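You operate a simulated robot arm through the tools that you are given. There is no shell and no other tool. Be economical: measure what you need, move in short steps, check, and stop when the job is done.

Carry out the task below with a simulated robot arm. There is one attempt and no reset: what you move stays moved.

TASK
Fetch the 08 cap from the top of the timber bench and set it on top of the scuffing block.
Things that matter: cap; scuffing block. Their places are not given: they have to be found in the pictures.

It is judged by the outcome, as a careful person would: the job done as asked, and still so three seconds after it is handed in. It fails if anything else is knocked over, pushed out of place, dropped, spilled or broken.

THE ROBOT
A 6-joint arm with a two-finger parallel gripper, fixed in place. Base frame: the origin is at the foot of the arm, x ahead of it, y to its left, z up; the work surface is at about z = 0. Lengths are in mm, angles in rad, forces in N, time in s.
With the tool pointing down near the work surface it reaches from about 140 to 580 mm from the base axis. Its first joint turns from -1.152 to 1.152 rad. Payload 2.1 kg.
Tool frame: the origin (TCP) lies between the finger pads and is the grasp point; the fingertips stand 30 mm ahead of it; z points along the fingers, y is the line along which they close. The gripper opens to 94 mm. The fingers are 28 mm wide and 10 mm thick; the gripper's body (50 by 96 mm) begins 55 mm behind the TCP.
Orientation is that of the tool frame in the base frame, as [roll, pitch, yaw] about the fixed x, y, z axes, in that order (R = Rz(yaw) Ry(pitch) Rx(roll)). With the fingers straight down and closing along the base's y, the tool's x points along the base's -x, its y along +y and its z along -z.

THE INTERFACE
- The arm moves only by the tool play_rows. Its argument "targets" is a list of rows, each an object (a shift or turn left out is 0, a gripper value left out holds the last) with "grip": the finger opening in mm, from 0 to 94; "offset": the shift along the tool's x, y, z in units of 40 mm (1.0 is 40 mm), a list of three; "yaw": the turn about the tool's z in units of 6 degrees (1.0 is 6 degrees). In form: [{"grip": grip, "offset": [tx, ty, tz], "yaw": yaw}, ...]. A call has 1 to 20 rows; each row shifts and turns the commanded pose from where the row before left it, along the tool's axes as they then stand. A call with a number of a shift or a turn outside -1 to 1 is refused whole. A row lasts 0.2 s, in which the tool goes at most 50 mm and 0.15 rad; a call with a longer step from one row to the next is refused whole, and so is a gripper value outside its range. A pose out of reach is approached as far as the arm can. The call stops where the force on the tool passes 40 N (or 10 N more than at its start, if that is more) or the arm is blocked; 0.2 s more then pass. The fingers move at their own pace (about 72 mm/s each) and stop on an object; they squeeze with about 26 N. The grip force told is the motor's: it shows also when the fingers shut on nothing. Time passes only in rows, and 0.2 s behind the last, so rows that do not move let the fingers close. It gives the time, the measured TCP pose, the force on the tool (base axes), the opening and the grip force at its end, in the units of the frame above (readings bear some noise), and new pictures: "pictures" is both (left out), scene, wrist or none.
- Cameras (640 x 400 px; columns grow to the right, rows downward): "scene" is fixed at [41.5, -363.5, 482.7]; the picture's right is [0.88, -0.47, 0.00], its down [-0.28, -0.52, -0.81] and it looks along [0.38, 0.71, -0.59] (base axes); focal length 371 px, centre (320, 200). "wrist" rides on the gripper at [-37, 0, -58] in the tool frame; the picture's right is [0.00, -1.00, 0.00], its down [0.97, 0.00, -0.24] and it looks along [0.24, 0.00, 0.97] (tool axes); focal length 218 px, centre (320, 200).
- locate(camera, pixels): there is no depth. For up to 12 entries [column, row, z] of the newest picture of that camera ("zoom" is the newest enlarged one), the place [x, y] in the base frame at which the ray of that pixel passes the height z, good to about 2 mm. No time passes.
- inspect(camera, box): a new picture of the part [left, top, right, bottom] of that camera's present view, enlarged. No time passes.
- job_done(): hands the job in; it is judged then, once.

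Work in short steps. Measure before you move; look again where a grasp or a placing could have gone wrong, and mend it. You have 60 turns and 120 pictures in all, the two below and enlarged ones among them. Open the gripper and draw the arm clear of the work before you hand the job in, unless the task says otherwise; then end with one line.

The tools are called after "Request:" by a JSON object that holds its "api" and its "payload". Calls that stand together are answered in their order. play_rows: Moves the arm, as the interface text tells. Its arguments: {"type":"object","properties":{"targets":{"type":"array","items":{"type":"object","properties":{"grip":{"type":"number"},"offset":{"type":"array","items":{"type":"number"}},"yaw":{"type":"number"}}}},"pictures":{"type":"string","enum":["both","scene","wrist","none"]}},"required":["targets"]} The other tools are called the same way: locate (camera, pixels) gives the place at which the rays of pixels pass given heights; inspect (camera, box) takes an enlarged picture of a part of a camera's view; job_done () hands the job in.

At the start:

```text
time: 0.0
eef_pos: [385.1, -21.2, 223.8]
orientation: [-3.14, -0.001, -3.141]
ft_force: [0.2, 0.2, -0.6]
finger_gap: 94.1
grip_force: 0.1
```

scene: 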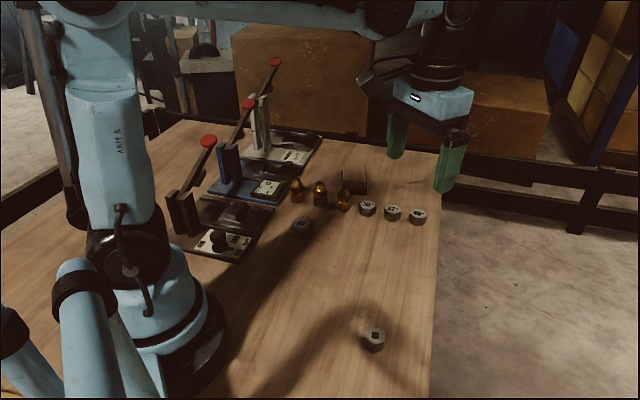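
wrist: 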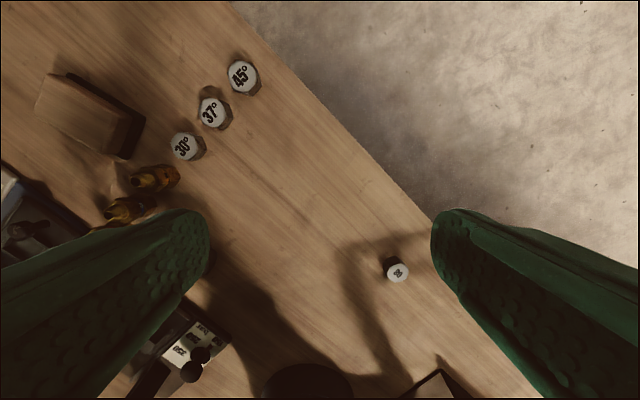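

The pictures show several caps; one at scene (375,338), another at (301,226), and three labelled 30/37/45. I enlarge to read the labels and find the scuffing block.

Request:
{"api": "inspect", "payload": {"camera": "scene", "box": [335, 310, 415, 360]}}

Request:
{"api": "inspect", "payload": {"camera": "scene", "box": [170, 120, 440, 270]}}

Request:
{"api": "inspect", "payload": {"camera": "wrist", "box": [350, 230, 450, 300]}}

Request:
{"api": "inspect", "payload": {"camera": "scene", "box": [270, 205, 330, 245]}}

```text
8.00 times, centred on (375, 335) of scene
```

zoom: 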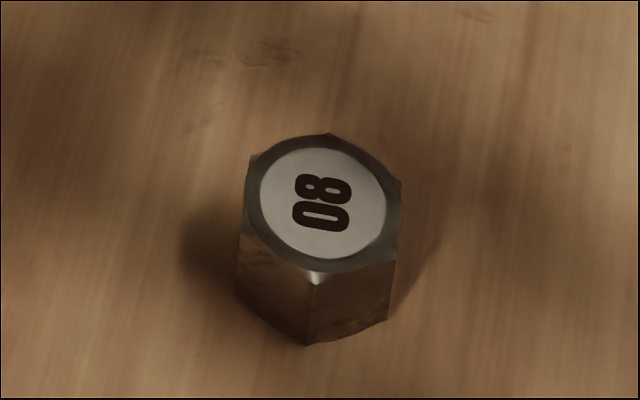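

```text
2.37 times, centred on (305, 195) of scene
```

zoom: 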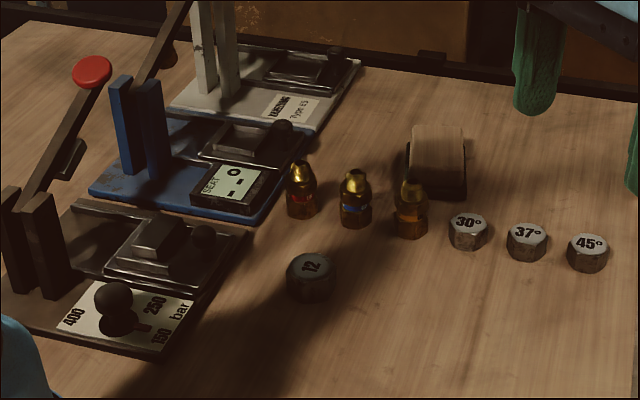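

```text
5.71 times, centred on (400, 265) of wrist
```

zoom: 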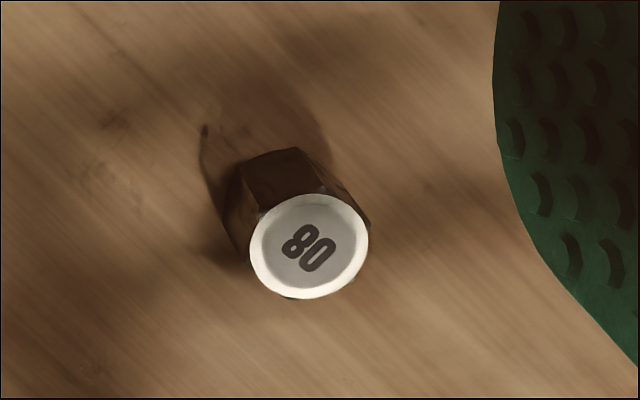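

```text
10.00 times, centred on (300, 225) of scene
```

zoom: 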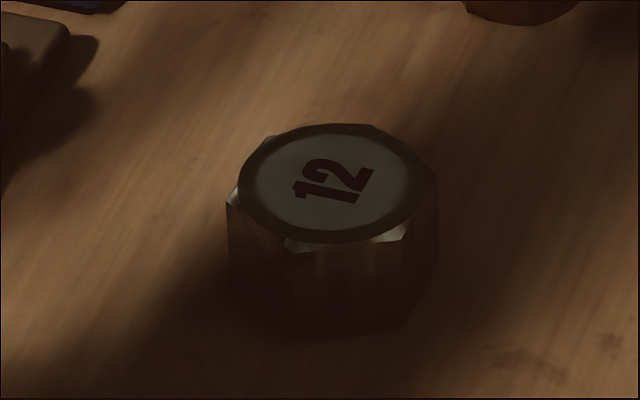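

The cap labelled 08 is at scene (375,335). The wooden block with a dark pad at scene (354,180) looks like the scuffing block. I compare the two cameras' rays to find heights.

Request:
{"api": "locate", "payload": {"camera": "scene", "pixels": [[375.2, 335.4, 0], [375.2, 335.4, 15], [375.2, 335.4, 20], [375.2, 335.4, 25], [373.3, 353, 0], [364.7, 346, 0], [383, 350, 0]]}}

Request:
{"api": "locate", "payload": {"camera": "wrist", "pixels": [[397.9, 273.1, 0], [397.9, 273.1, 15], [397.9, 273.1, 20], [397.9, 273.1, 25], [384, 263, 0], [395, 256, 0]]}}

Request:
{"api": "inspect", "payload": {"camera": "scene", "box": [315, 155, 395, 205]}}

Request:
{"api": "inspect", "payload": {"camera": "wrist", "box": [10, 60, 170, 160]}}

```text
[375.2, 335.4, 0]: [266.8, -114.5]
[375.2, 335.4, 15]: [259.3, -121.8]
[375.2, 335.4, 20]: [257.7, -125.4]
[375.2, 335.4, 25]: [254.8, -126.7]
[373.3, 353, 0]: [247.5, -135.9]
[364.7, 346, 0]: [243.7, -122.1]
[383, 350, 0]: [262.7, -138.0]
```

```text
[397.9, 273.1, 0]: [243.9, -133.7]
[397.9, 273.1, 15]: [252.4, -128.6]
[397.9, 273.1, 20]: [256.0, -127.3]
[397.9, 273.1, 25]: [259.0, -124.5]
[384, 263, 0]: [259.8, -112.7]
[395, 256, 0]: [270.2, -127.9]
```

```text
8.00 times, centred on (355, 180) of scene
```

zoom: 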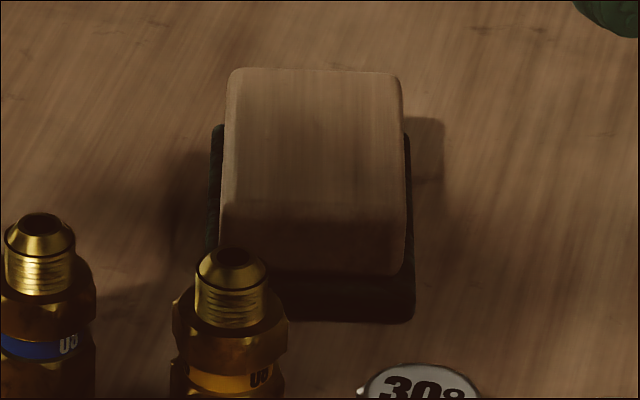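

```text
4.00 times, centred on (90, 110) of wrist
```

zoom: 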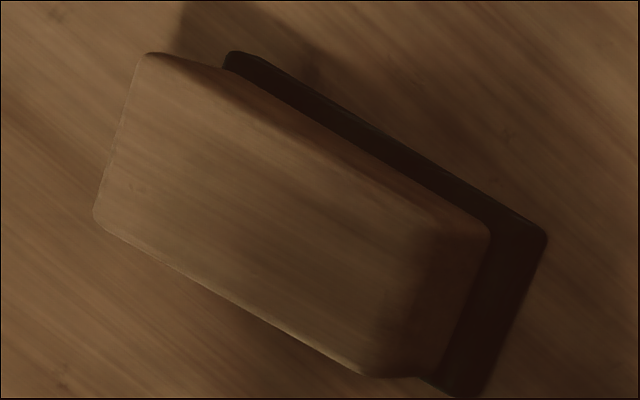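

Request:
{"api": "locate", "payload": {"camera": "scene", "pixels": [[354, 171.6, 20], [354, 171.6, 30], [354, 171.6, 40], [354, 171.6, 50], [343.8, 164, 30], [343.8, 164, 40], [365, 164.5, 30], [365, 164.5, 40], [341, 193, 0], [366.5, 195, 0]]}}

Request:
{"api": "locate", "payload": {"camera": "wrist", "pixels": [[77.5, 113.75, 20], [77.5, 113.75, 30], [77.5, 113.75, 40], [77.5, 113.75, 50], [47, 73.7, 30], [47, 73.7, 40], [34, 113, 30], [34, 113, 40], [101, 153, 30], [101, 153, 40], [146.5, 119, 0], [68, 73, 0]]}}

Request:
{"api": "inspect", "payload": {"camera": "wrist", "box": [80, 120, 240, 220]}}

```text
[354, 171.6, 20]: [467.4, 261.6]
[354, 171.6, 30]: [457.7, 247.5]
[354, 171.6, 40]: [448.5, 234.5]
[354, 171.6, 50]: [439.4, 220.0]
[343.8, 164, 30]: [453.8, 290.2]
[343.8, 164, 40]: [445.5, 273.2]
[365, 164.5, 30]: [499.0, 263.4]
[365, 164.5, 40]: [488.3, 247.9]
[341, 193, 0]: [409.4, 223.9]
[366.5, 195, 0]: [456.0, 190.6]
```

```text
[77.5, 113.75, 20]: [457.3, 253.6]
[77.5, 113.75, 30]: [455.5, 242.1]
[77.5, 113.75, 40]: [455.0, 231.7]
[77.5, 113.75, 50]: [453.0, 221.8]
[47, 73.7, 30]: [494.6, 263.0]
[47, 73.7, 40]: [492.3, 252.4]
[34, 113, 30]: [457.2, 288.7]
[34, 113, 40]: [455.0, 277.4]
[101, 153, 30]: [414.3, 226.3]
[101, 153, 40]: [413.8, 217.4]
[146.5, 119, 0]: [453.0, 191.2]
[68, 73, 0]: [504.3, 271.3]
```

```text
4.00 times, centred on (160, 170) of wrist
```

zoom: 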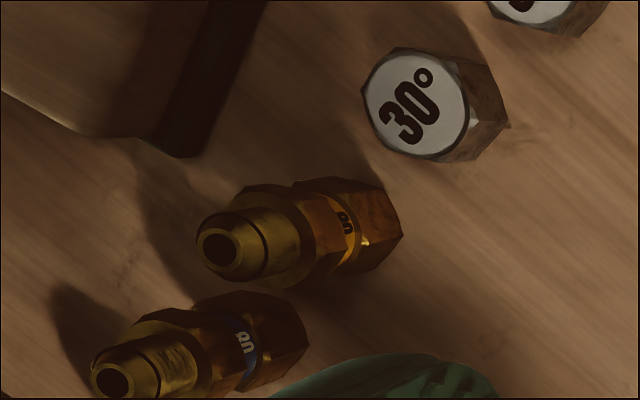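

The block's top is about 33–35 mm high, centred near (457,245), with base long axis at about 57°. The cap is about 20 mm high at (257,-126.5). I move above the cap.

Request:
{"api": "play_rows", "payload": {"targets": [{"grip": 94, "offset": [0.64, -0.53, 0]}, {"offset": [0.64, -0.53, 0]}, {"offset": [0.64, -0.53, 0]}, {"offset": [0.64, -0.53, 0]}, {"offset": [0.64, -0.53, 0]}, {"offset": [0, 0, 0.9]}, {"offset": [0, 0, 0.9]}, {"offset": [0, 0, 0.4]}, {"offset": [0, 0, 0]}]}}

```text
time: 2.0
eef_pos: [257.1, -123.8, 135.1]
orientation: [3.141, 0.0, 3.14]
ft_force: [0.0, 0.3, 1.1]
finger_gap: 94.1
grip_force: 0.2
```

scene: 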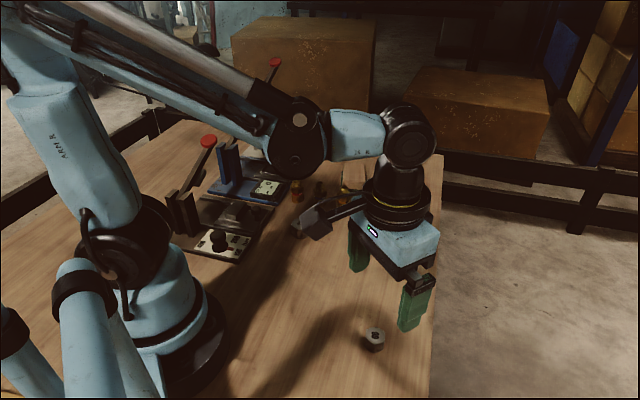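
wrist: 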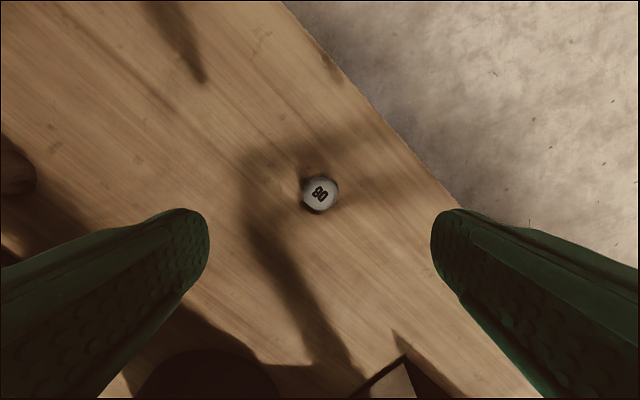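

The cap is at wrist (320,194). I enlarge it to measure its centre and hex orientation.

Request:
{"api": "inspect", "payload": {"camera": "wrist", "box": [280, 169, 360, 219]}}

Request:
{"api": "locate", "payload": {"camera": "wrist", "pixels": [[320.5, 194, 20], [320.5, 194, 25], [320, 196, 10]]}}

```text
8.00 times, centred on (320, 194) of wrist
```

zoom: 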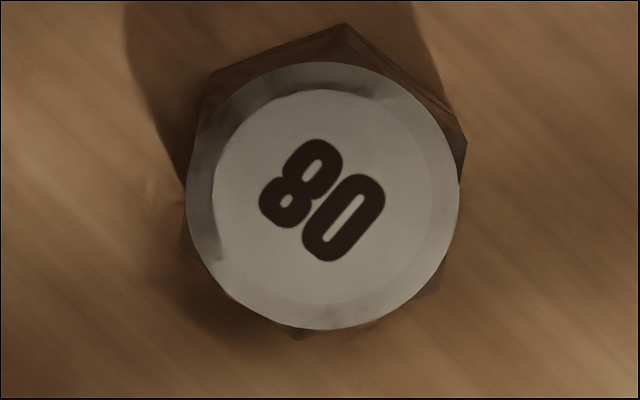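

```text
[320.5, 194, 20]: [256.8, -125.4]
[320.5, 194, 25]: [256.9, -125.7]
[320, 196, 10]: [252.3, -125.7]
```

The hex flats need about 11° clockwise; the cap is centred between the fingers. I turn, descend to tips about 5 mm above the bench, without closing yet.

Request:
{"api": "play_rows", "payload": {"targets": [{"grip": 60, "yaw": 0.9}, {"yaw": 0.9}, {"offset": [0, 0, 0.8]}, {"offset": [0, 0, 0.7]}, {"offset": [0, 0, 0.5]}, {"offset": [0, 0, 0.3]}, {"offset": [0, 0, 0.2]}, {}, {}]}}

```text
time: 4.0
eef_pos: [256.9, -126.3, 36.0]
orientation: [3.14, 0.001, 2.953]
ft_force: [-0.5, 0.8, 0.9]
finger_gap: 60.3
grip_force: 0.1
```

scene: 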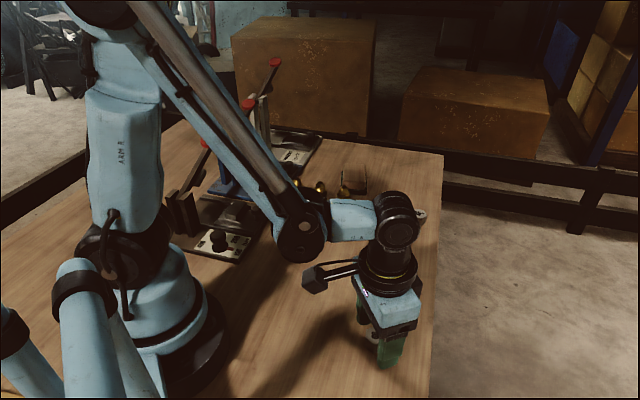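
wrist: 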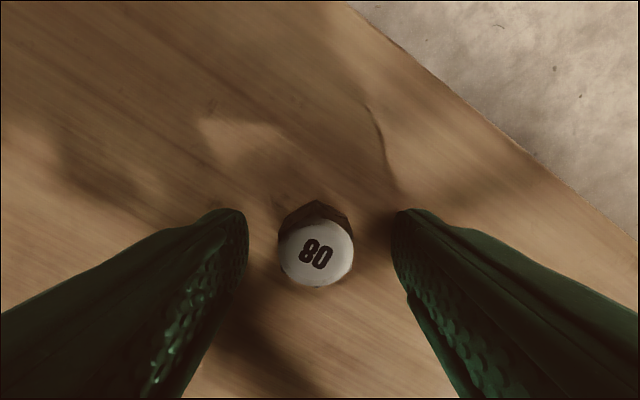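

The cap sits between the fingers (col 316). I close.

Request:
{"api": "play_rows", "payload": {"targets": [{"grip": 0}, {}, {}, {}, {}], "pictures": "wrist"}}

Request:
{"api": "inspect", "payload": {"camera": "wrist", "box": [240, 190, 400, 290]}}

```text
time: 5.2
eef_pos: [256.9, -126.3, 36.4]
orientation: [-3.141, 0.001, 2.953]
ft_force: [0.2, -0.1, -0.4]
finger_gap: 26.4
grip_force: 26.2
```

wrist: 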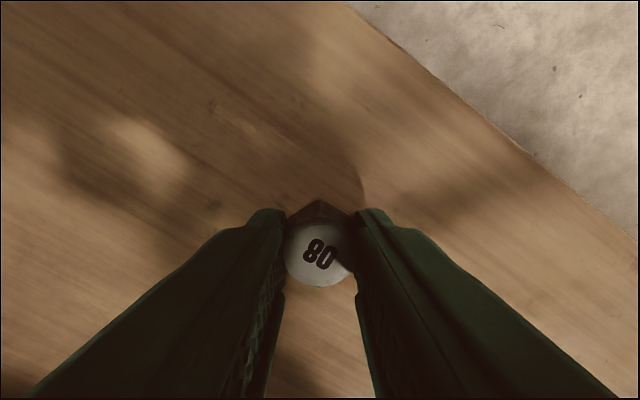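

```text
4.00 times, centred on (320, 240) of wrist
```

zoom: 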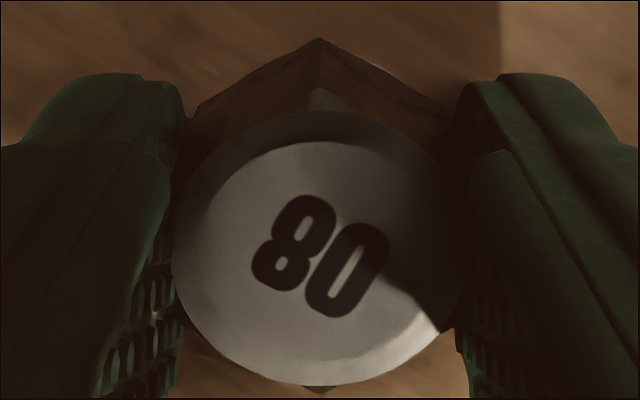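

The cap is held on its flats (26.4 mm). I lift straight up, then measure the lever tools for the transit path.

Request:
{"api": "play_rows", "payload": {"targets": [{"grip": 0, "offset": [0, 0, -0.4]}, {"offset": [0, 0, -0.8]}, {"offset": [0, 0, -1]}, {"offset": [0, 0, -1]}, {"offset": [0, 0, -1]}, {}]}}

Request:
{"api": "locate", "payload": {"camera": "scene", "pixels": [[320, 138, 0], [275, 62, 120], [275, 62, 160], [275, 62, 200], [249, 103, 120], [249, 103, 160], [208, 141, 120], [208, 141, 160], [254, 160, 0], [223, 195, 0], [276, 205, 0], [174, 235, 0]]}}

```text
time: 6.6
eef_pos: [256.6, -126.6, 203.0]
orientation: [3.141, 0.0, 2.954]
ft_force: [0.8, -0.7, 0.1]
finger_gap: 0.0
grip_force: 26.0
```

scene: 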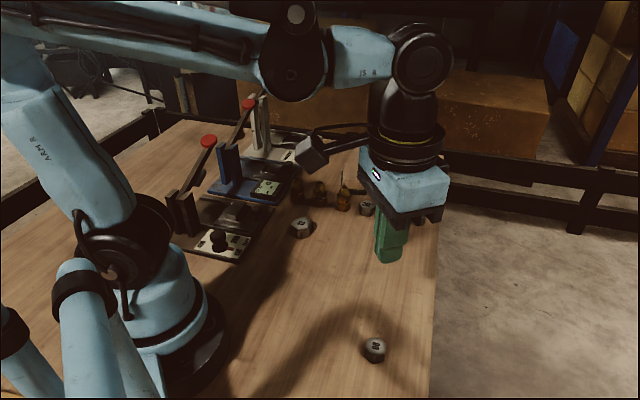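
wrist: 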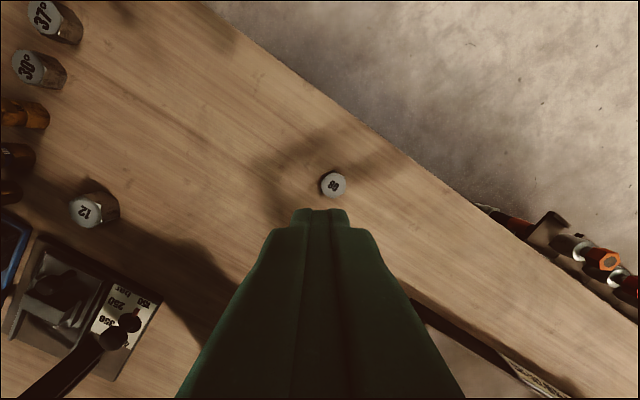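

```text
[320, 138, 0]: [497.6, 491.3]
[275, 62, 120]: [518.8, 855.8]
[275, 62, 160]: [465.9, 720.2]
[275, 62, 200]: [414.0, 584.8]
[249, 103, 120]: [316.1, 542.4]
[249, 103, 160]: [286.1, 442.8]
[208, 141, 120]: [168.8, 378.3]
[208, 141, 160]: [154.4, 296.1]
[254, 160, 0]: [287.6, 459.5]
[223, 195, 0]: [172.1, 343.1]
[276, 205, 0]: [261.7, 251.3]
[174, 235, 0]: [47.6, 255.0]
```

The cap slipped out and stayed on the bench (wrist (333,184)). I look closely at it before retrying.

Request:
{"api": "inspect", "payload": {"camera": "wrist", "box": [293, 159, 373, 209]}}

Request:
{"api": "inspect", "payload": {"camera": "scene", "box": [335, 325, 415, 375]}}

Request:
{"api": "locate", "payload": {"camera": "wrist", "pixels": [[333.5, 184, 20], [333.5, 184, 25]]}}

Request:
{"api": "inspect", "payload": {"camera": "scene", "box": [340, 190, 440, 270]}}

```text
8.00 times, centred on (333, 184) of wrist
```

zoom: 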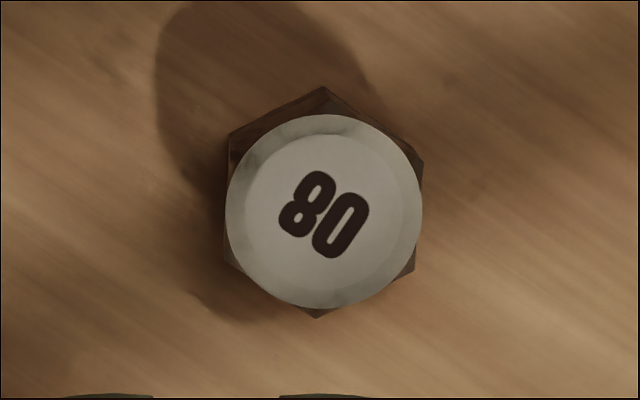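

```text
8.00 times, centred on (375, 350) of scene
```

zoom: 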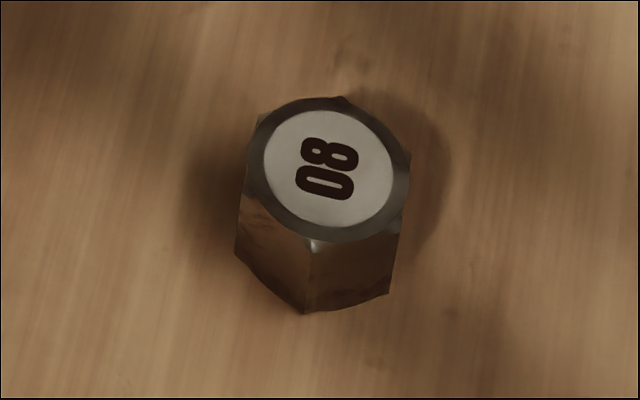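

```text
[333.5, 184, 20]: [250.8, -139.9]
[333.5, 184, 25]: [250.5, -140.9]
```

```text
5.00 times, centred on (390, 230) of scene
```

zoom: 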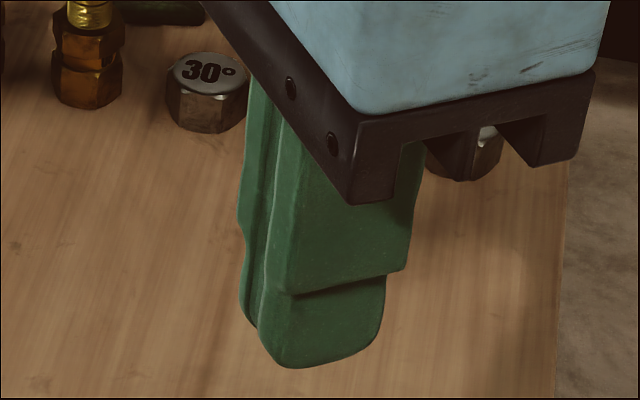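

The cap is upright, shifted to about (250.6,-140); the grip held only its chamfered upper part. I open, recentre and go down to look again, this time planning a lower grip and a slower lift.

Request:
{"api": "play_rows", "payload": {"targets": [{"grip": 60, "offset": [0.085, -0.357, 0], "yaw": 0.3}, {}, {"offset": [0, 0, 0.8]}, {"offset": [0, 0, 1]}, {"offset": [0, 0, 0.8]}, {"offset": [0, 0, 0.4]}, {}, {}]}}

Request:
{"api": "inspect", "payload": {"camera": "wrist", "box": [240, 170, 400, 270]}}

```text
time: 8.4
eef_pos: [252.3, -139.7, 83.7]
orientation: [3.141, 0.001, 2.921]
ft_force: [-0.1, -0.6, -0.4]
finger_gap: 59.9
grip_force: 0.1
```

scene: 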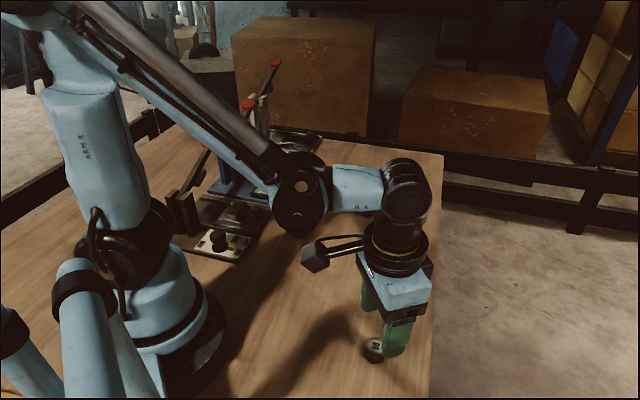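
wrist: 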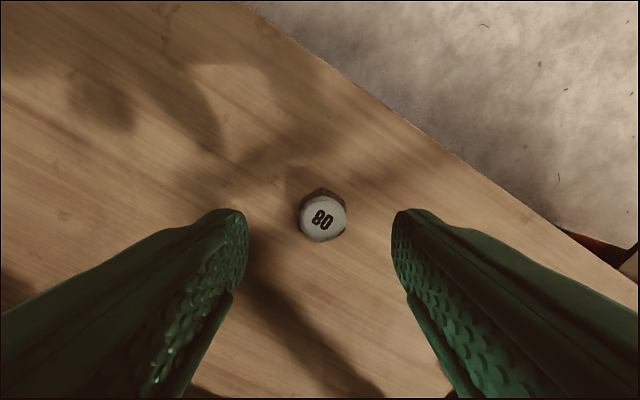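

```text
4.00 times, centred on (320, 220) of wrist
```

zoom: 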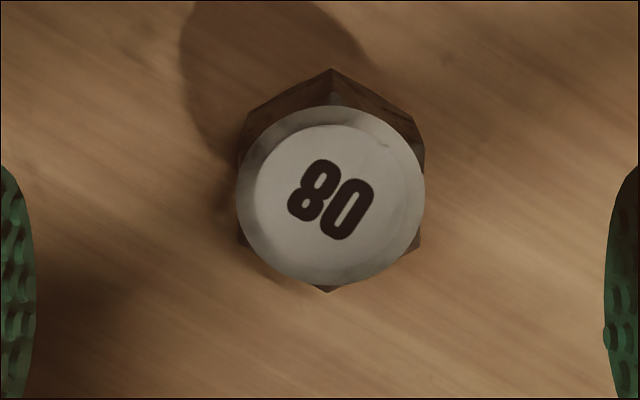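

Hex aligned; the cap is ~3.7 mm off along tool x. I correct and go down to TCP ≈ 31.8 (tips ~1.8 mm above bench), then close.

Request:
{"api": "play_rows", "payload": {"targets": [{"grip": 60, "offset": [0.09, -0.035, 0]}, {"offset": [0, 0, 0.6]}, {"offset": [0, 0, 0.4]}, {"offset": [0, 0, 0.2]}, {"offset": [0, 0, 0.1]}, {}, {"grip": 15}, {}, {}, {}, {}, {}]}}

Request:
{"api": "inspect", "payload": {"camera": "scene", "box": [340, 320, 440, 400]}}

```text
time: 11.0
eef_pos: [246.6, -139.9, 32.2]
orientation: [-3.14, 0.001, 2.922]
ft_force: [-0.2, -0.2, 0.7]
finger_gap: 26.5
grip_force: 25.7
```

scene: 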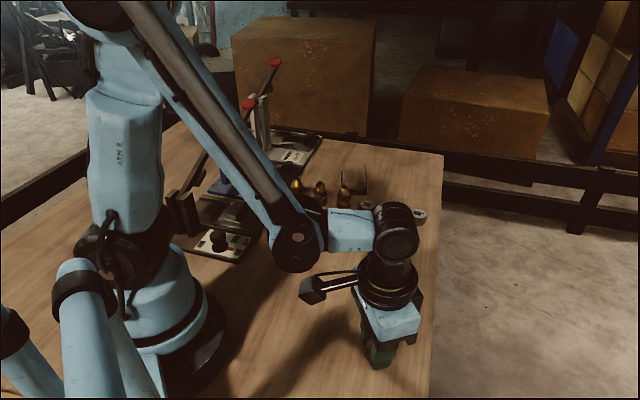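
wrist: 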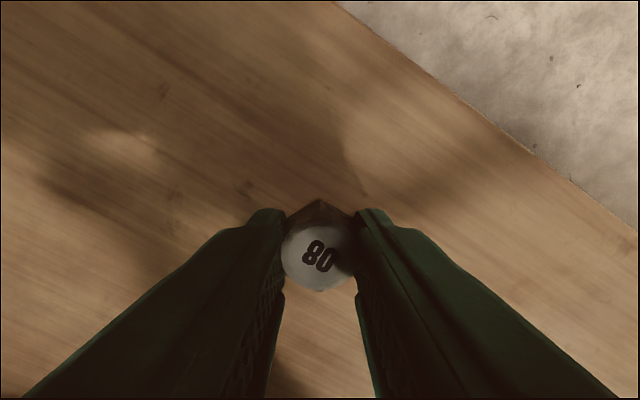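

```text
5.00 times, centred on (390, 360) of scene
```

zoom: 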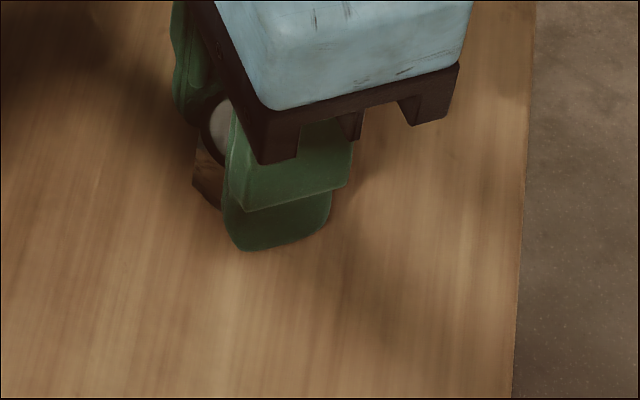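

Grip holds 26.5 mm. I lift slowly 12 mm and check.

Request:
{"api": "play_rows", "payload": {"targets": [{"offset": [0, 0, -0.05]}, {"offset": [0, 0, -0.05]}, {"offset": [0, 0, -0.1]}, {"offset": [0, 0, -0.1]}, {}], "pictures": "wrist"}}

Request:
{"api": "inspect", "payload": {"camera": "scene", "box": [340, 320, 420, 380]}}

Request:
{"api": "inspect", "payload": {"camera": "wrist", "box": [240, 190, 400, 290]}}

```text
time: 12.2
eef_pos: [247.2, -140.2, 42.8]
orientation: [3.14, -0.001, 2.921]
ft_force: [-0.2, -0.9, -0.5]
finger_gap: 26.4
grip_force: 26.0
```

wrist: 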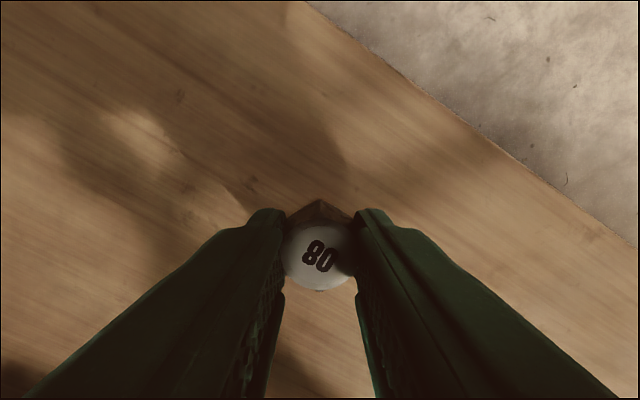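

```text
6.67 times, centred on (380, 350) of scene
```

zoom: 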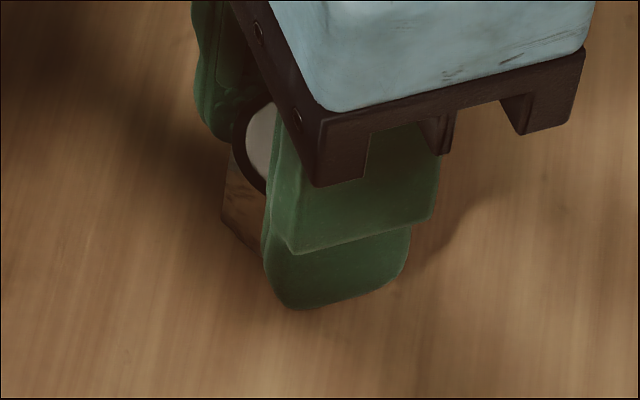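

```text
4.00 times, centred on (320, 240) of wrist
```

zoom: 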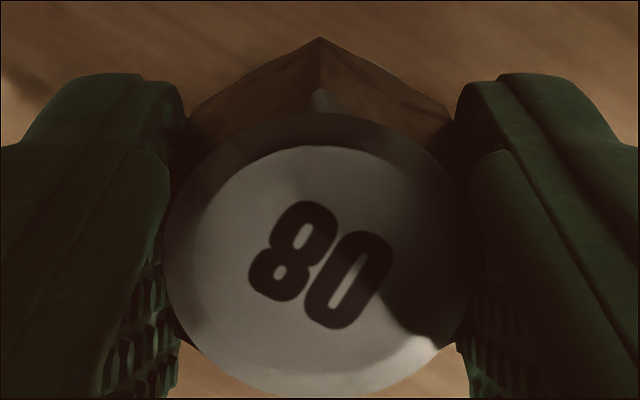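

The cap rises with the fingers, upright. I keep lifting gently and check.

Request:
{"api": "play_rows", "payload": {"targets": [{"offset": [0, 0, -0.1]}, {"offset": [0, 0, -0.15]}, {"offset": [0, 0, -0.2]}, {"offset": [0, 0, -0.2]}, {"offset": [0, 0, -0.2]}, {"offset": [0, 0, -0.2]}, {"offset": [0, 0, -0.2]}, {"offset": [0, 0, -0.15]}, {"offset": [0, 0, -0.1]}, {}]}}

```text
time: 14.4
eef_pos: [247.3, -140.2, 103.2]
orientation: [-3.141, 0.002, 2.921]
ft_force: [0.3, -0.2, 0.3]
finger_gap: 26.6
grip_force: 25.8
```

scene: 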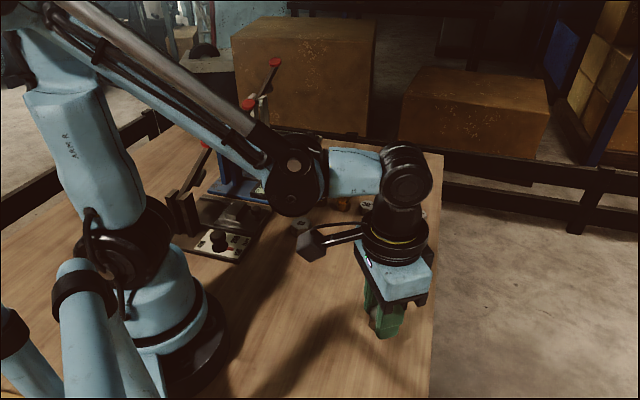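
wrist: 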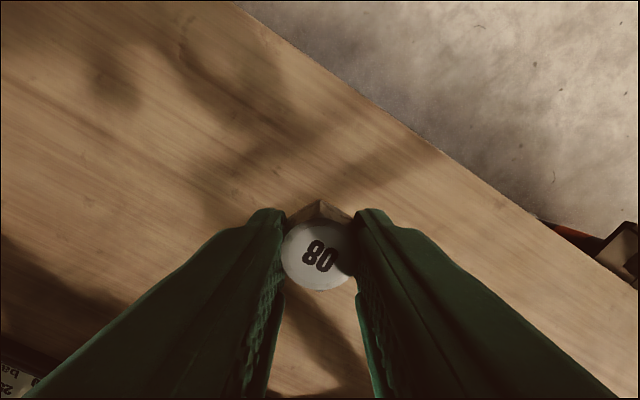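

Still firmly held. I raise to about z=168 and travel gently toward the block in two calls.

Request:
{"api": "play_rows", "payload": {"targets": [{"offset": [0, 0, -0.1]}, {"offset": [0, 0, -0.2]}, {"offset": [0, 0, -0.3]}, {"offset": [0, 0, -0.3]}, {"offset": [0, 0, -0.3]}, {"offset": [0, 0, -0.3]}, {"offset": [0, 0, -0.125]}, {"offset": [-0.054, 0.189, 0]}, {"offset": [-0.108, 0.377, 0]}, {"offset": [-0.108, 0.377, 0]}, {"offset": [-0.108, 0.377, 0]}, {"offset": [-0.108, 0.377, 0]}, {"offset": [-0.108, 0.377, 0]}, {"offset": [-0.108, 0.377, 0]}, {"offset": [-0.108, 0.377, 0]}, {"offset": [-0.108, 0.377, 0]}, {"offset": [-0.108, 0.377, 0]}, {"offset": [-0.108, 0.377, 0]}, {"offset": [-0.108, 0.377, 0]}, {"offset": [-0.054, 0.189, 0]}]}}

```text
time: 18.6
eef_pos: [337.6, 26.6, 168.2]
orientation: [3.142, 0.0, 2.922]
ft_force: [0.4, -1.4, -0.9]
finger_gap: 26.5
grip_force: 26.0
```

scene: 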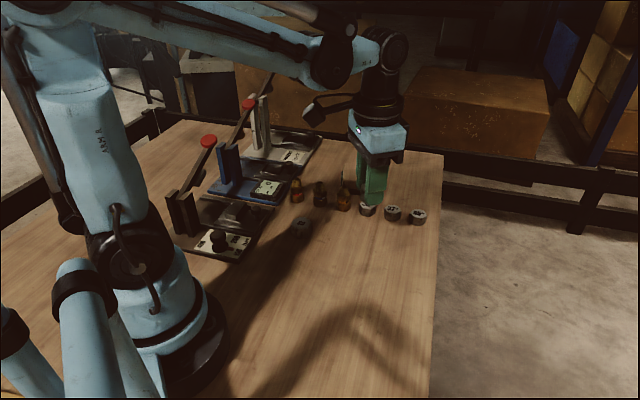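
wrist: 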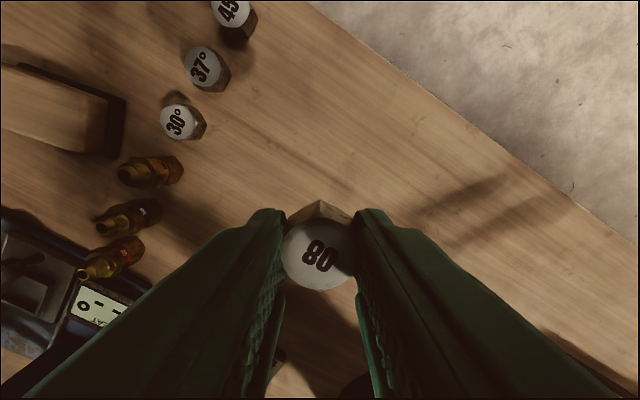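

Cap still held; the way is clear. Continue to above the block (457,246).

Request:
{"api": "play_rows", "payload": {"targets": [{"offset": [-0.054, 0.188, 0]}, {"offset": [-0.107, 0.375, 0]}, {"offset": [-0.107, 0.375, 0]}, {"offset": [-0.107, 0.375, 0]}, {"offset": [-0.107, 0.375, 0]}, {"offset": [-0.107, 0.375, 0]}, {"offset": [-0.107, 0.375, 0]}, {"offset": [-0.107, 0.375, 0]}, {"offset": [-0.107, 0.375, 0]}, {"offset": [-0.107, 0.375, 0]}, {"offset": [-0.107, 0.375, 0]}, {"offset": [-0.107, 0.375, 0]}, {"offset": [-0.107, 0.375, 0]}, {"offset": [-0.107, 0.375, 0]}, {"offset": [-0.107, 0.375, 0]}, {"offset": [-0.107, 0.375, 0]}, {"offset": [-0.054, 0.188, 0]}, {}]}}

Request:
{"api": "inspect", "payload": {"camera": "scene", "box": [280, 110, 440, 220]}}

```text
time: 22.4
eef_pos: [456.4, 242.3, 167.7]
orientation: [3.141, 0.001, 2.921]
ft_force: [-0.4, -0.1, -0.2]
finger_gap: 26.5
grip_force: 26.2
```

scene: 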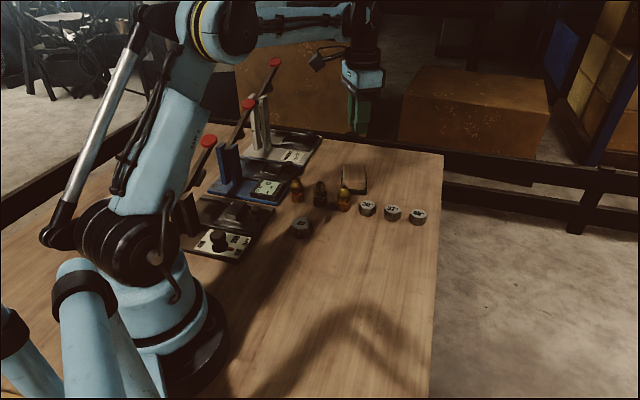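
wrist: 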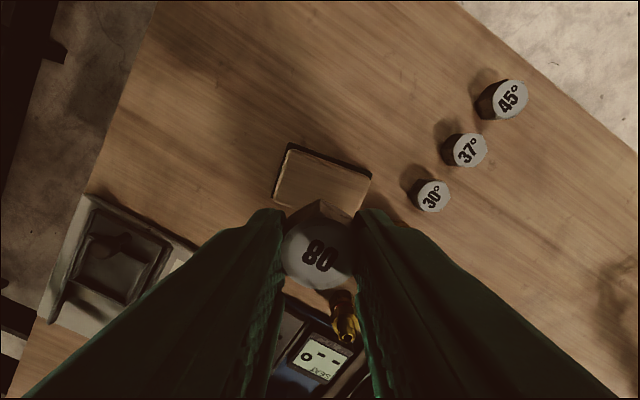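

```text
3.64 times, centred on (360, 165) of scene
```

zoom: 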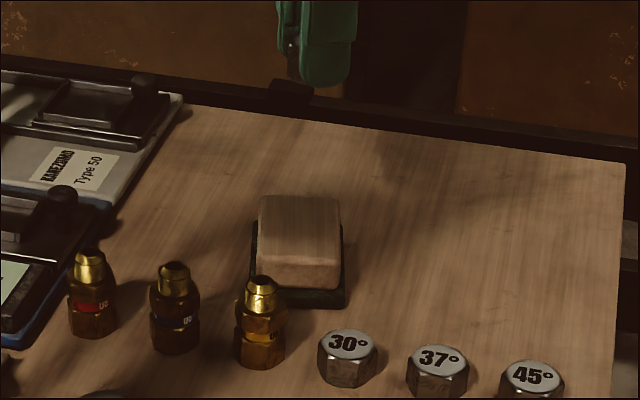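

The block shows in the wrist picture with corners near (288,148), (370,178), (273,203). I locate them and get an enlarged look.

Request:
{"api": "inspect", "payload": {"camera": "wrist", "box": [240, 130, 400, 230]}}

Request:
{"api": "locate", "payload": {"camera": "wrist", "pixels": [[288, 148, 33], [370, 182, 33], [273, 205, 33], [287, 142, 0], [372, 174, 0], [342, 335, 50]]}}

Request:
{"api": "locate", "payload": {"camera": "scene", "pixels": [[344.5, 163.5, 33], [365, 164.5, 33], [345, 211, 0], [345, 187, 45], [320, 205, 0], [345, 187, 55]]}}

```text
4.00 times, centred on (320, 180) of wrist
```

zoom: 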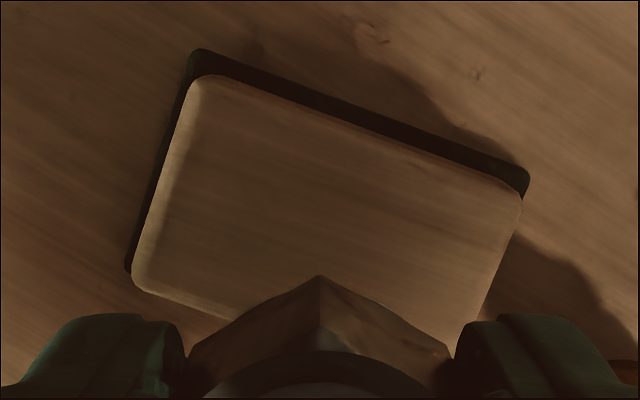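

```text
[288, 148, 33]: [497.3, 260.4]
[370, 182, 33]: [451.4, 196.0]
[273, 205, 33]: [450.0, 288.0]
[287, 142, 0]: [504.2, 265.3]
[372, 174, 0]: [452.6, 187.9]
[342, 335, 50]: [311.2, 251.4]
```

```text
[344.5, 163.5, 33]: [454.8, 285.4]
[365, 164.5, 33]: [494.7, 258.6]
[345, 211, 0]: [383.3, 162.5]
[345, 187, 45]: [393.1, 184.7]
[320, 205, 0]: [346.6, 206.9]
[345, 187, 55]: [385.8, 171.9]
```

The block top centre is about (454,243) at z≈33, right beneath the TCP. I descend to TCP ≈ 72 (contact expected around 65).

Request:
{"api": "play_rows", "payload": {"targets": [{"offset": [0, 0, 0.15]}, {"offset": [0, 0, 0.3]}, {"offset": [0, 0, 0.35]}, {"offset": [0, 0, 0.35]}, {"offset": [0, 0, 0.35]}, {"offset": [0, 0, 0.35]}, {"offset": [0, 0, 0.3]}, {"offset": [0, 0, 0.15]}, {"offset": [0, 0, 0.1]}, {}]}}

Request:
{"api": "inspect", "payload": {"camera": "scene", "box": [310, 140, 400, 200]}}

```text
time: 24.6
eef_pos: [455.4, 242.6, 70.8]
orientation: [3.142, -0.001, 2.921]
ft_force: [-0.7, -0.1, 0.5]
finger_gap: 26.6
grip_force: 26.6
```

scene: 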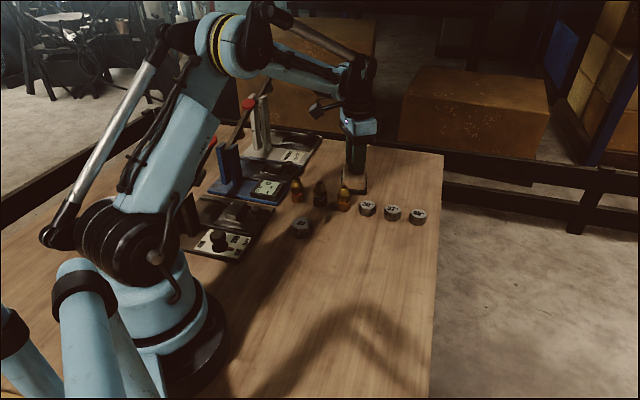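
wrist: 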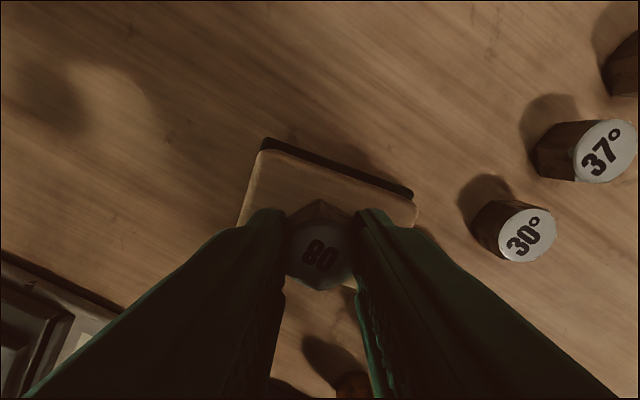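

```text
6.67 times, centred on (355, 170) of scene
```

zoom: 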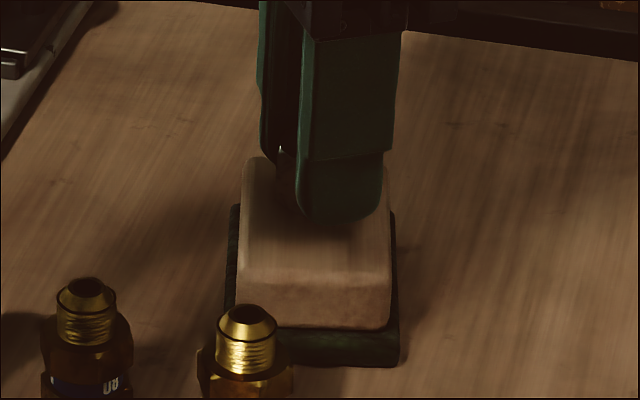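

Request:
{"api": "locate", "payload": {"camera": "wrist", "pixels": [[262, 152, 33], [415, 205, 33], [320, 200, 38], [320, 262, 60], [239, 223, 33]]}}

Request:
{"api": "locate", "payload": {"camera": "scene", "pixels": [[361, 172, 40], [347, 164, 33], [368, 165, 33], [346, 180, 33], [368, 182, 33], [353, 165, 60]]}}

Request:
{"api": "inspect", "payload": {"camera": "wrist", "box": [220, 130, 420, 310]}}

```text
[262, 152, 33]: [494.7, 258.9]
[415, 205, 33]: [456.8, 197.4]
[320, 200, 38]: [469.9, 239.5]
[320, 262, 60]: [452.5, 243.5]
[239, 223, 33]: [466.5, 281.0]
```

```text
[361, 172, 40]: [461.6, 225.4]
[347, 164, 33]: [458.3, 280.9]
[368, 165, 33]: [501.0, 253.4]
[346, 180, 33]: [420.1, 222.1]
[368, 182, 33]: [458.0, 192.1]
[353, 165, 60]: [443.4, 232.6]
```

```text
2.22 times, centred on (320, 220) of wrist
```

zoom: 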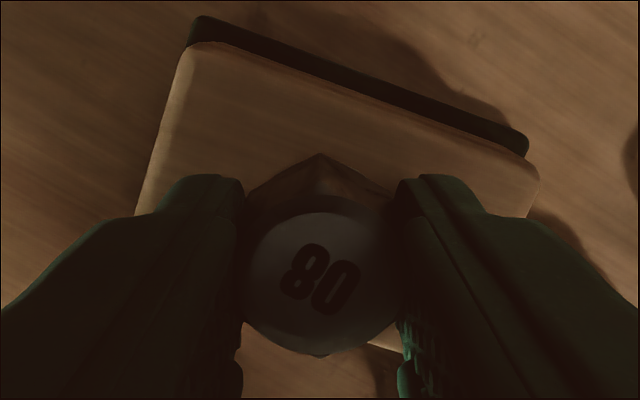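

The cap centre is within ~3 mm of the block centre line. I nudge it and lower gently to ~66.5.

Request:
{"api": "play_rows", "payload": {"targets": [{"offset": [-0.058, -0.02, 0]}, {"offset": [0, 0, 0.05]}, {"offset": [0, 0, 0.05]}, {}, {}], "pictures": "none"}}

Request:
{"api": "inspect", "payload": {"camera": "scene", "box": [330, 150, 380, 180]}}

```text
time: 25.8
eef_pos: [457.0, 241.4, 68.3]
orientation: [-3.141, 0.001, 2.923]
ft_force: [-0.3, -1.4, 0.0]
finger_gap: 26.5
grip_force: 25.6
```

```text
12.80 times, centred on (355, 165) of scene
```

zoom: 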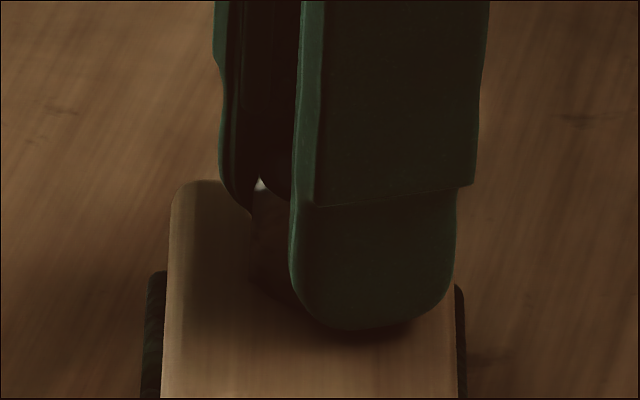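

No contact yet. I lower in 1 mm steps.

Request:
{"api": "play_rows", "payload": {"targets": [{"offset": [0, 0, 0.025]}, {}, {"offset": [0, 0, 0.025]}, {}], "pictures": "none"}}

```text
time: 26.8
eef_pos: [459.0, 241.5, 66.4]
orientation: [3.141, 0.001, 2.923]
ft_force: [-0.5, 1.6, 2.6]
finger_gap: 26.3
grip_force: 26.0
```

Request:
{"api": "play_rows", "payload": {"targets": [{"offset": [0, 0, 0.02]}, {}, {}], "pictures": "none"}}

```text
time: 27.6
eef_pos: [459.3, 242.4, 66.1]
orientation: [-3.141, 0.001, 2.92]
ft_force: [-1.7, 1.6, 22.5]
finger_gap: 26.8
grip_force: 25.9
```

Contact (22 N). I ease back half a millimetre and open gently to 44 mm.

Request:
{"api": "play_rows", "payload": {"targets": [{"offset": [0, 0, -0.015]}, {"grip": 32}, {"grip": 44}, {}, {}]}}

Request:
{"api": "inspect", "payload": {"camera": "scene", "box": [310, 140, 400, 200]}}

```text
time: 28.8
eef_pos: [459.6, 243.4, 65.8]
orientation: [3.141, 0.0, 2.922]
ft_force: [0.3, -0.4, 0.6]
finger_gap: 43.7
grip_force: 0.1
```

scene: 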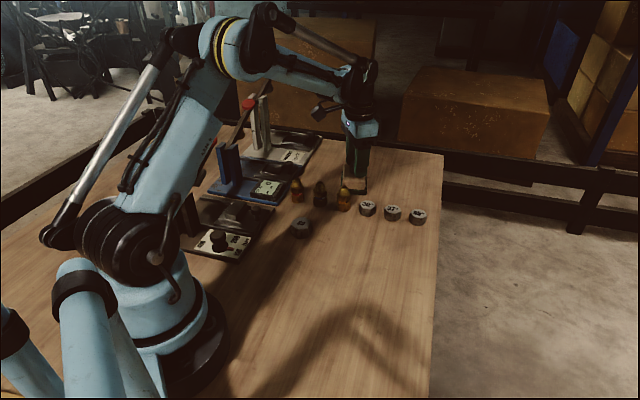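
wrist: 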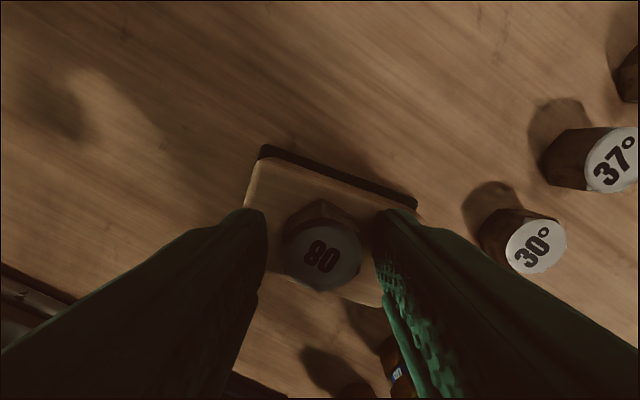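

```text
6.67 times, centred on (355, 170) of scene
```

zoom: 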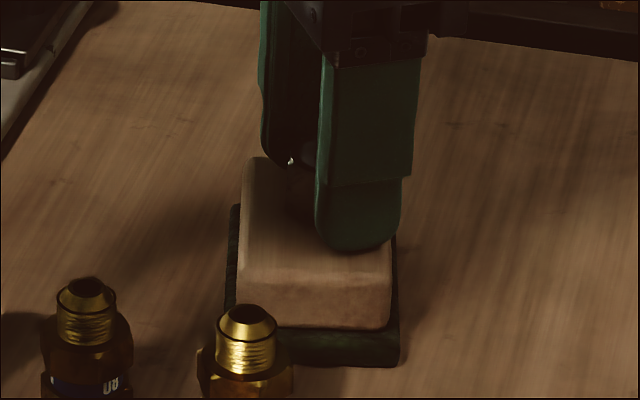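

The cap stands free on the block, clear of both fingers. I rise straight up.

Request:
{"api": "play_rows", "payload": {"targets": [{"offset": [0, 0, -0.1]}, {"offset": [0, 0, -0.2]}, {"offset": [0, 0, -0.5]}, {"offset": [0, 0, -0.7]}, {"offset": [0, 0, -0.7]}, {"offset": [0, 0, -0.6]}, {}]}}

Request:
{"api": "inspect", "payload": {"camera": "scene", "box": [280, 130, 440, 240]}}

Request:
{"api": "inspect", "payload": {"camera": "wrist", "box": [240, 130, 400, 240]}}

```text
time: 30.4
eef_pos: [458.9, 242.7, 178.2]
orientation: [-3.141, -0.002, 2.921]
ft_force: [-0.9, 1.2, -0.5]
finger_gap: 43.9
grip_force: 0.1
```

scene: 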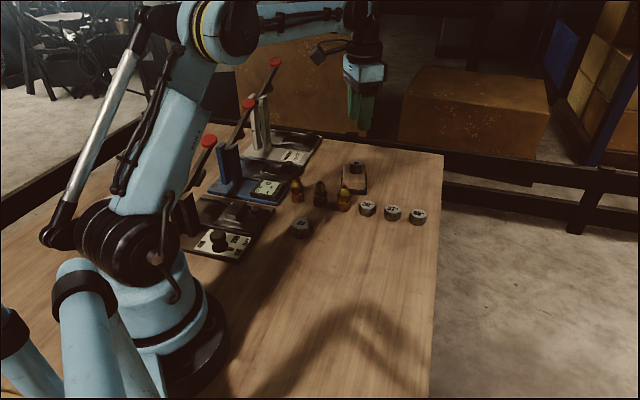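
wrist: 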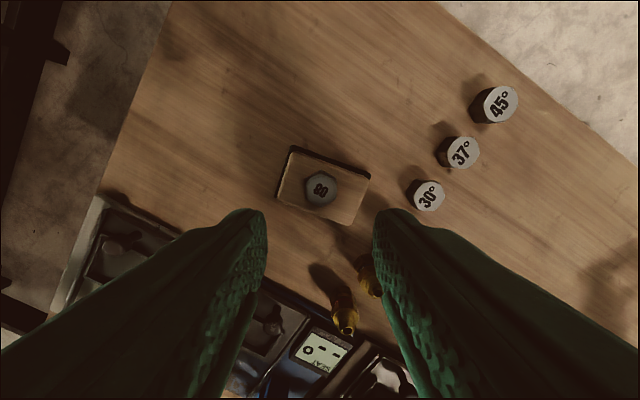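

```text
3.64 times, centred on (360, 185) of scene
```

zoom: 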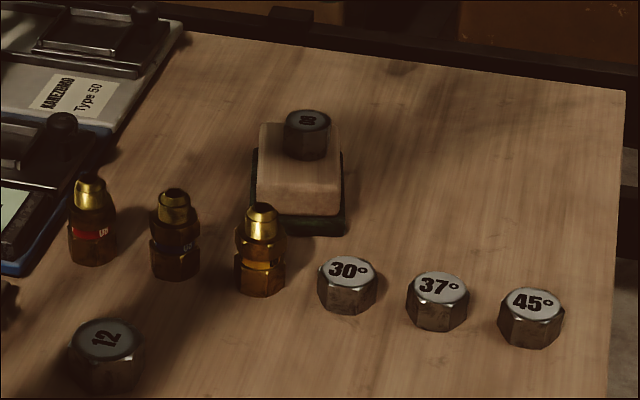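

```text
3.64 times, centred on (320, 185) of wrist
```

zoom: 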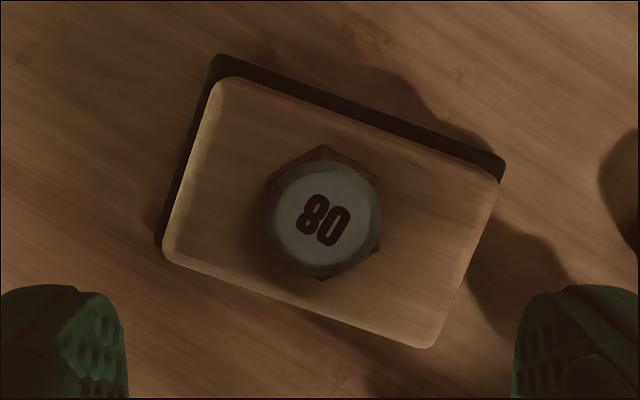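

The 08 cap sits upright in the middle of the block and nothing else has moved. I draw the arm back clear (toward −y at height) and open the gripper fully.

Request:
{"api": "play_rows", "payload": {"targets": [{"grip": 94, "offset": [0, -0.4, -0.4]}, {"offset": [0, -0.8, 0]}, {"offset": [0, -0.9, 0]}, {"offset": [0, -0.9, 0]}, {"offset": [0, -0.9, 0]}, {"offset": [0, -0.5, 0]}, {}], "pictures": "scene"}}

```text
time: 32.0
eef_pos: [420.8, 69.1, 197.2]
orientation: [-3.14, -0.001, 2.921]
ft_force: [0.7, -0.4, 0.2]
finger_gap: 93.9
grip_force: 0.2
```

scene: 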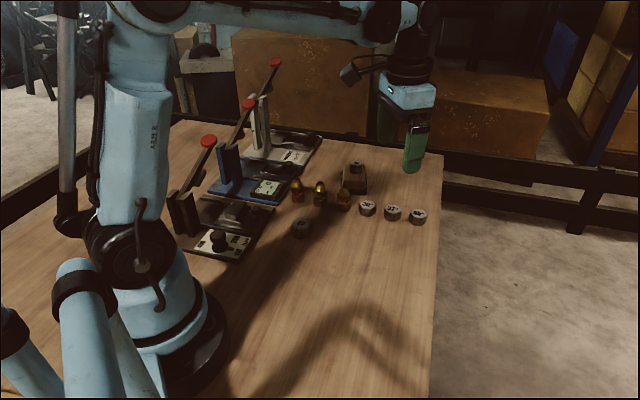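

The cap rests on the block, and the arm is clear with the gripper open. I hand the job in.

Request:
{"api": "job_done", "payload": {}}

```text
The job is handed in.
```

The 08 cap is standing upright in the middle of the scuffing block, and nothing else was disturbed; it slipped from the first grip and shifted about 15 mm on the bench, so I picked it up again with a lower grip.
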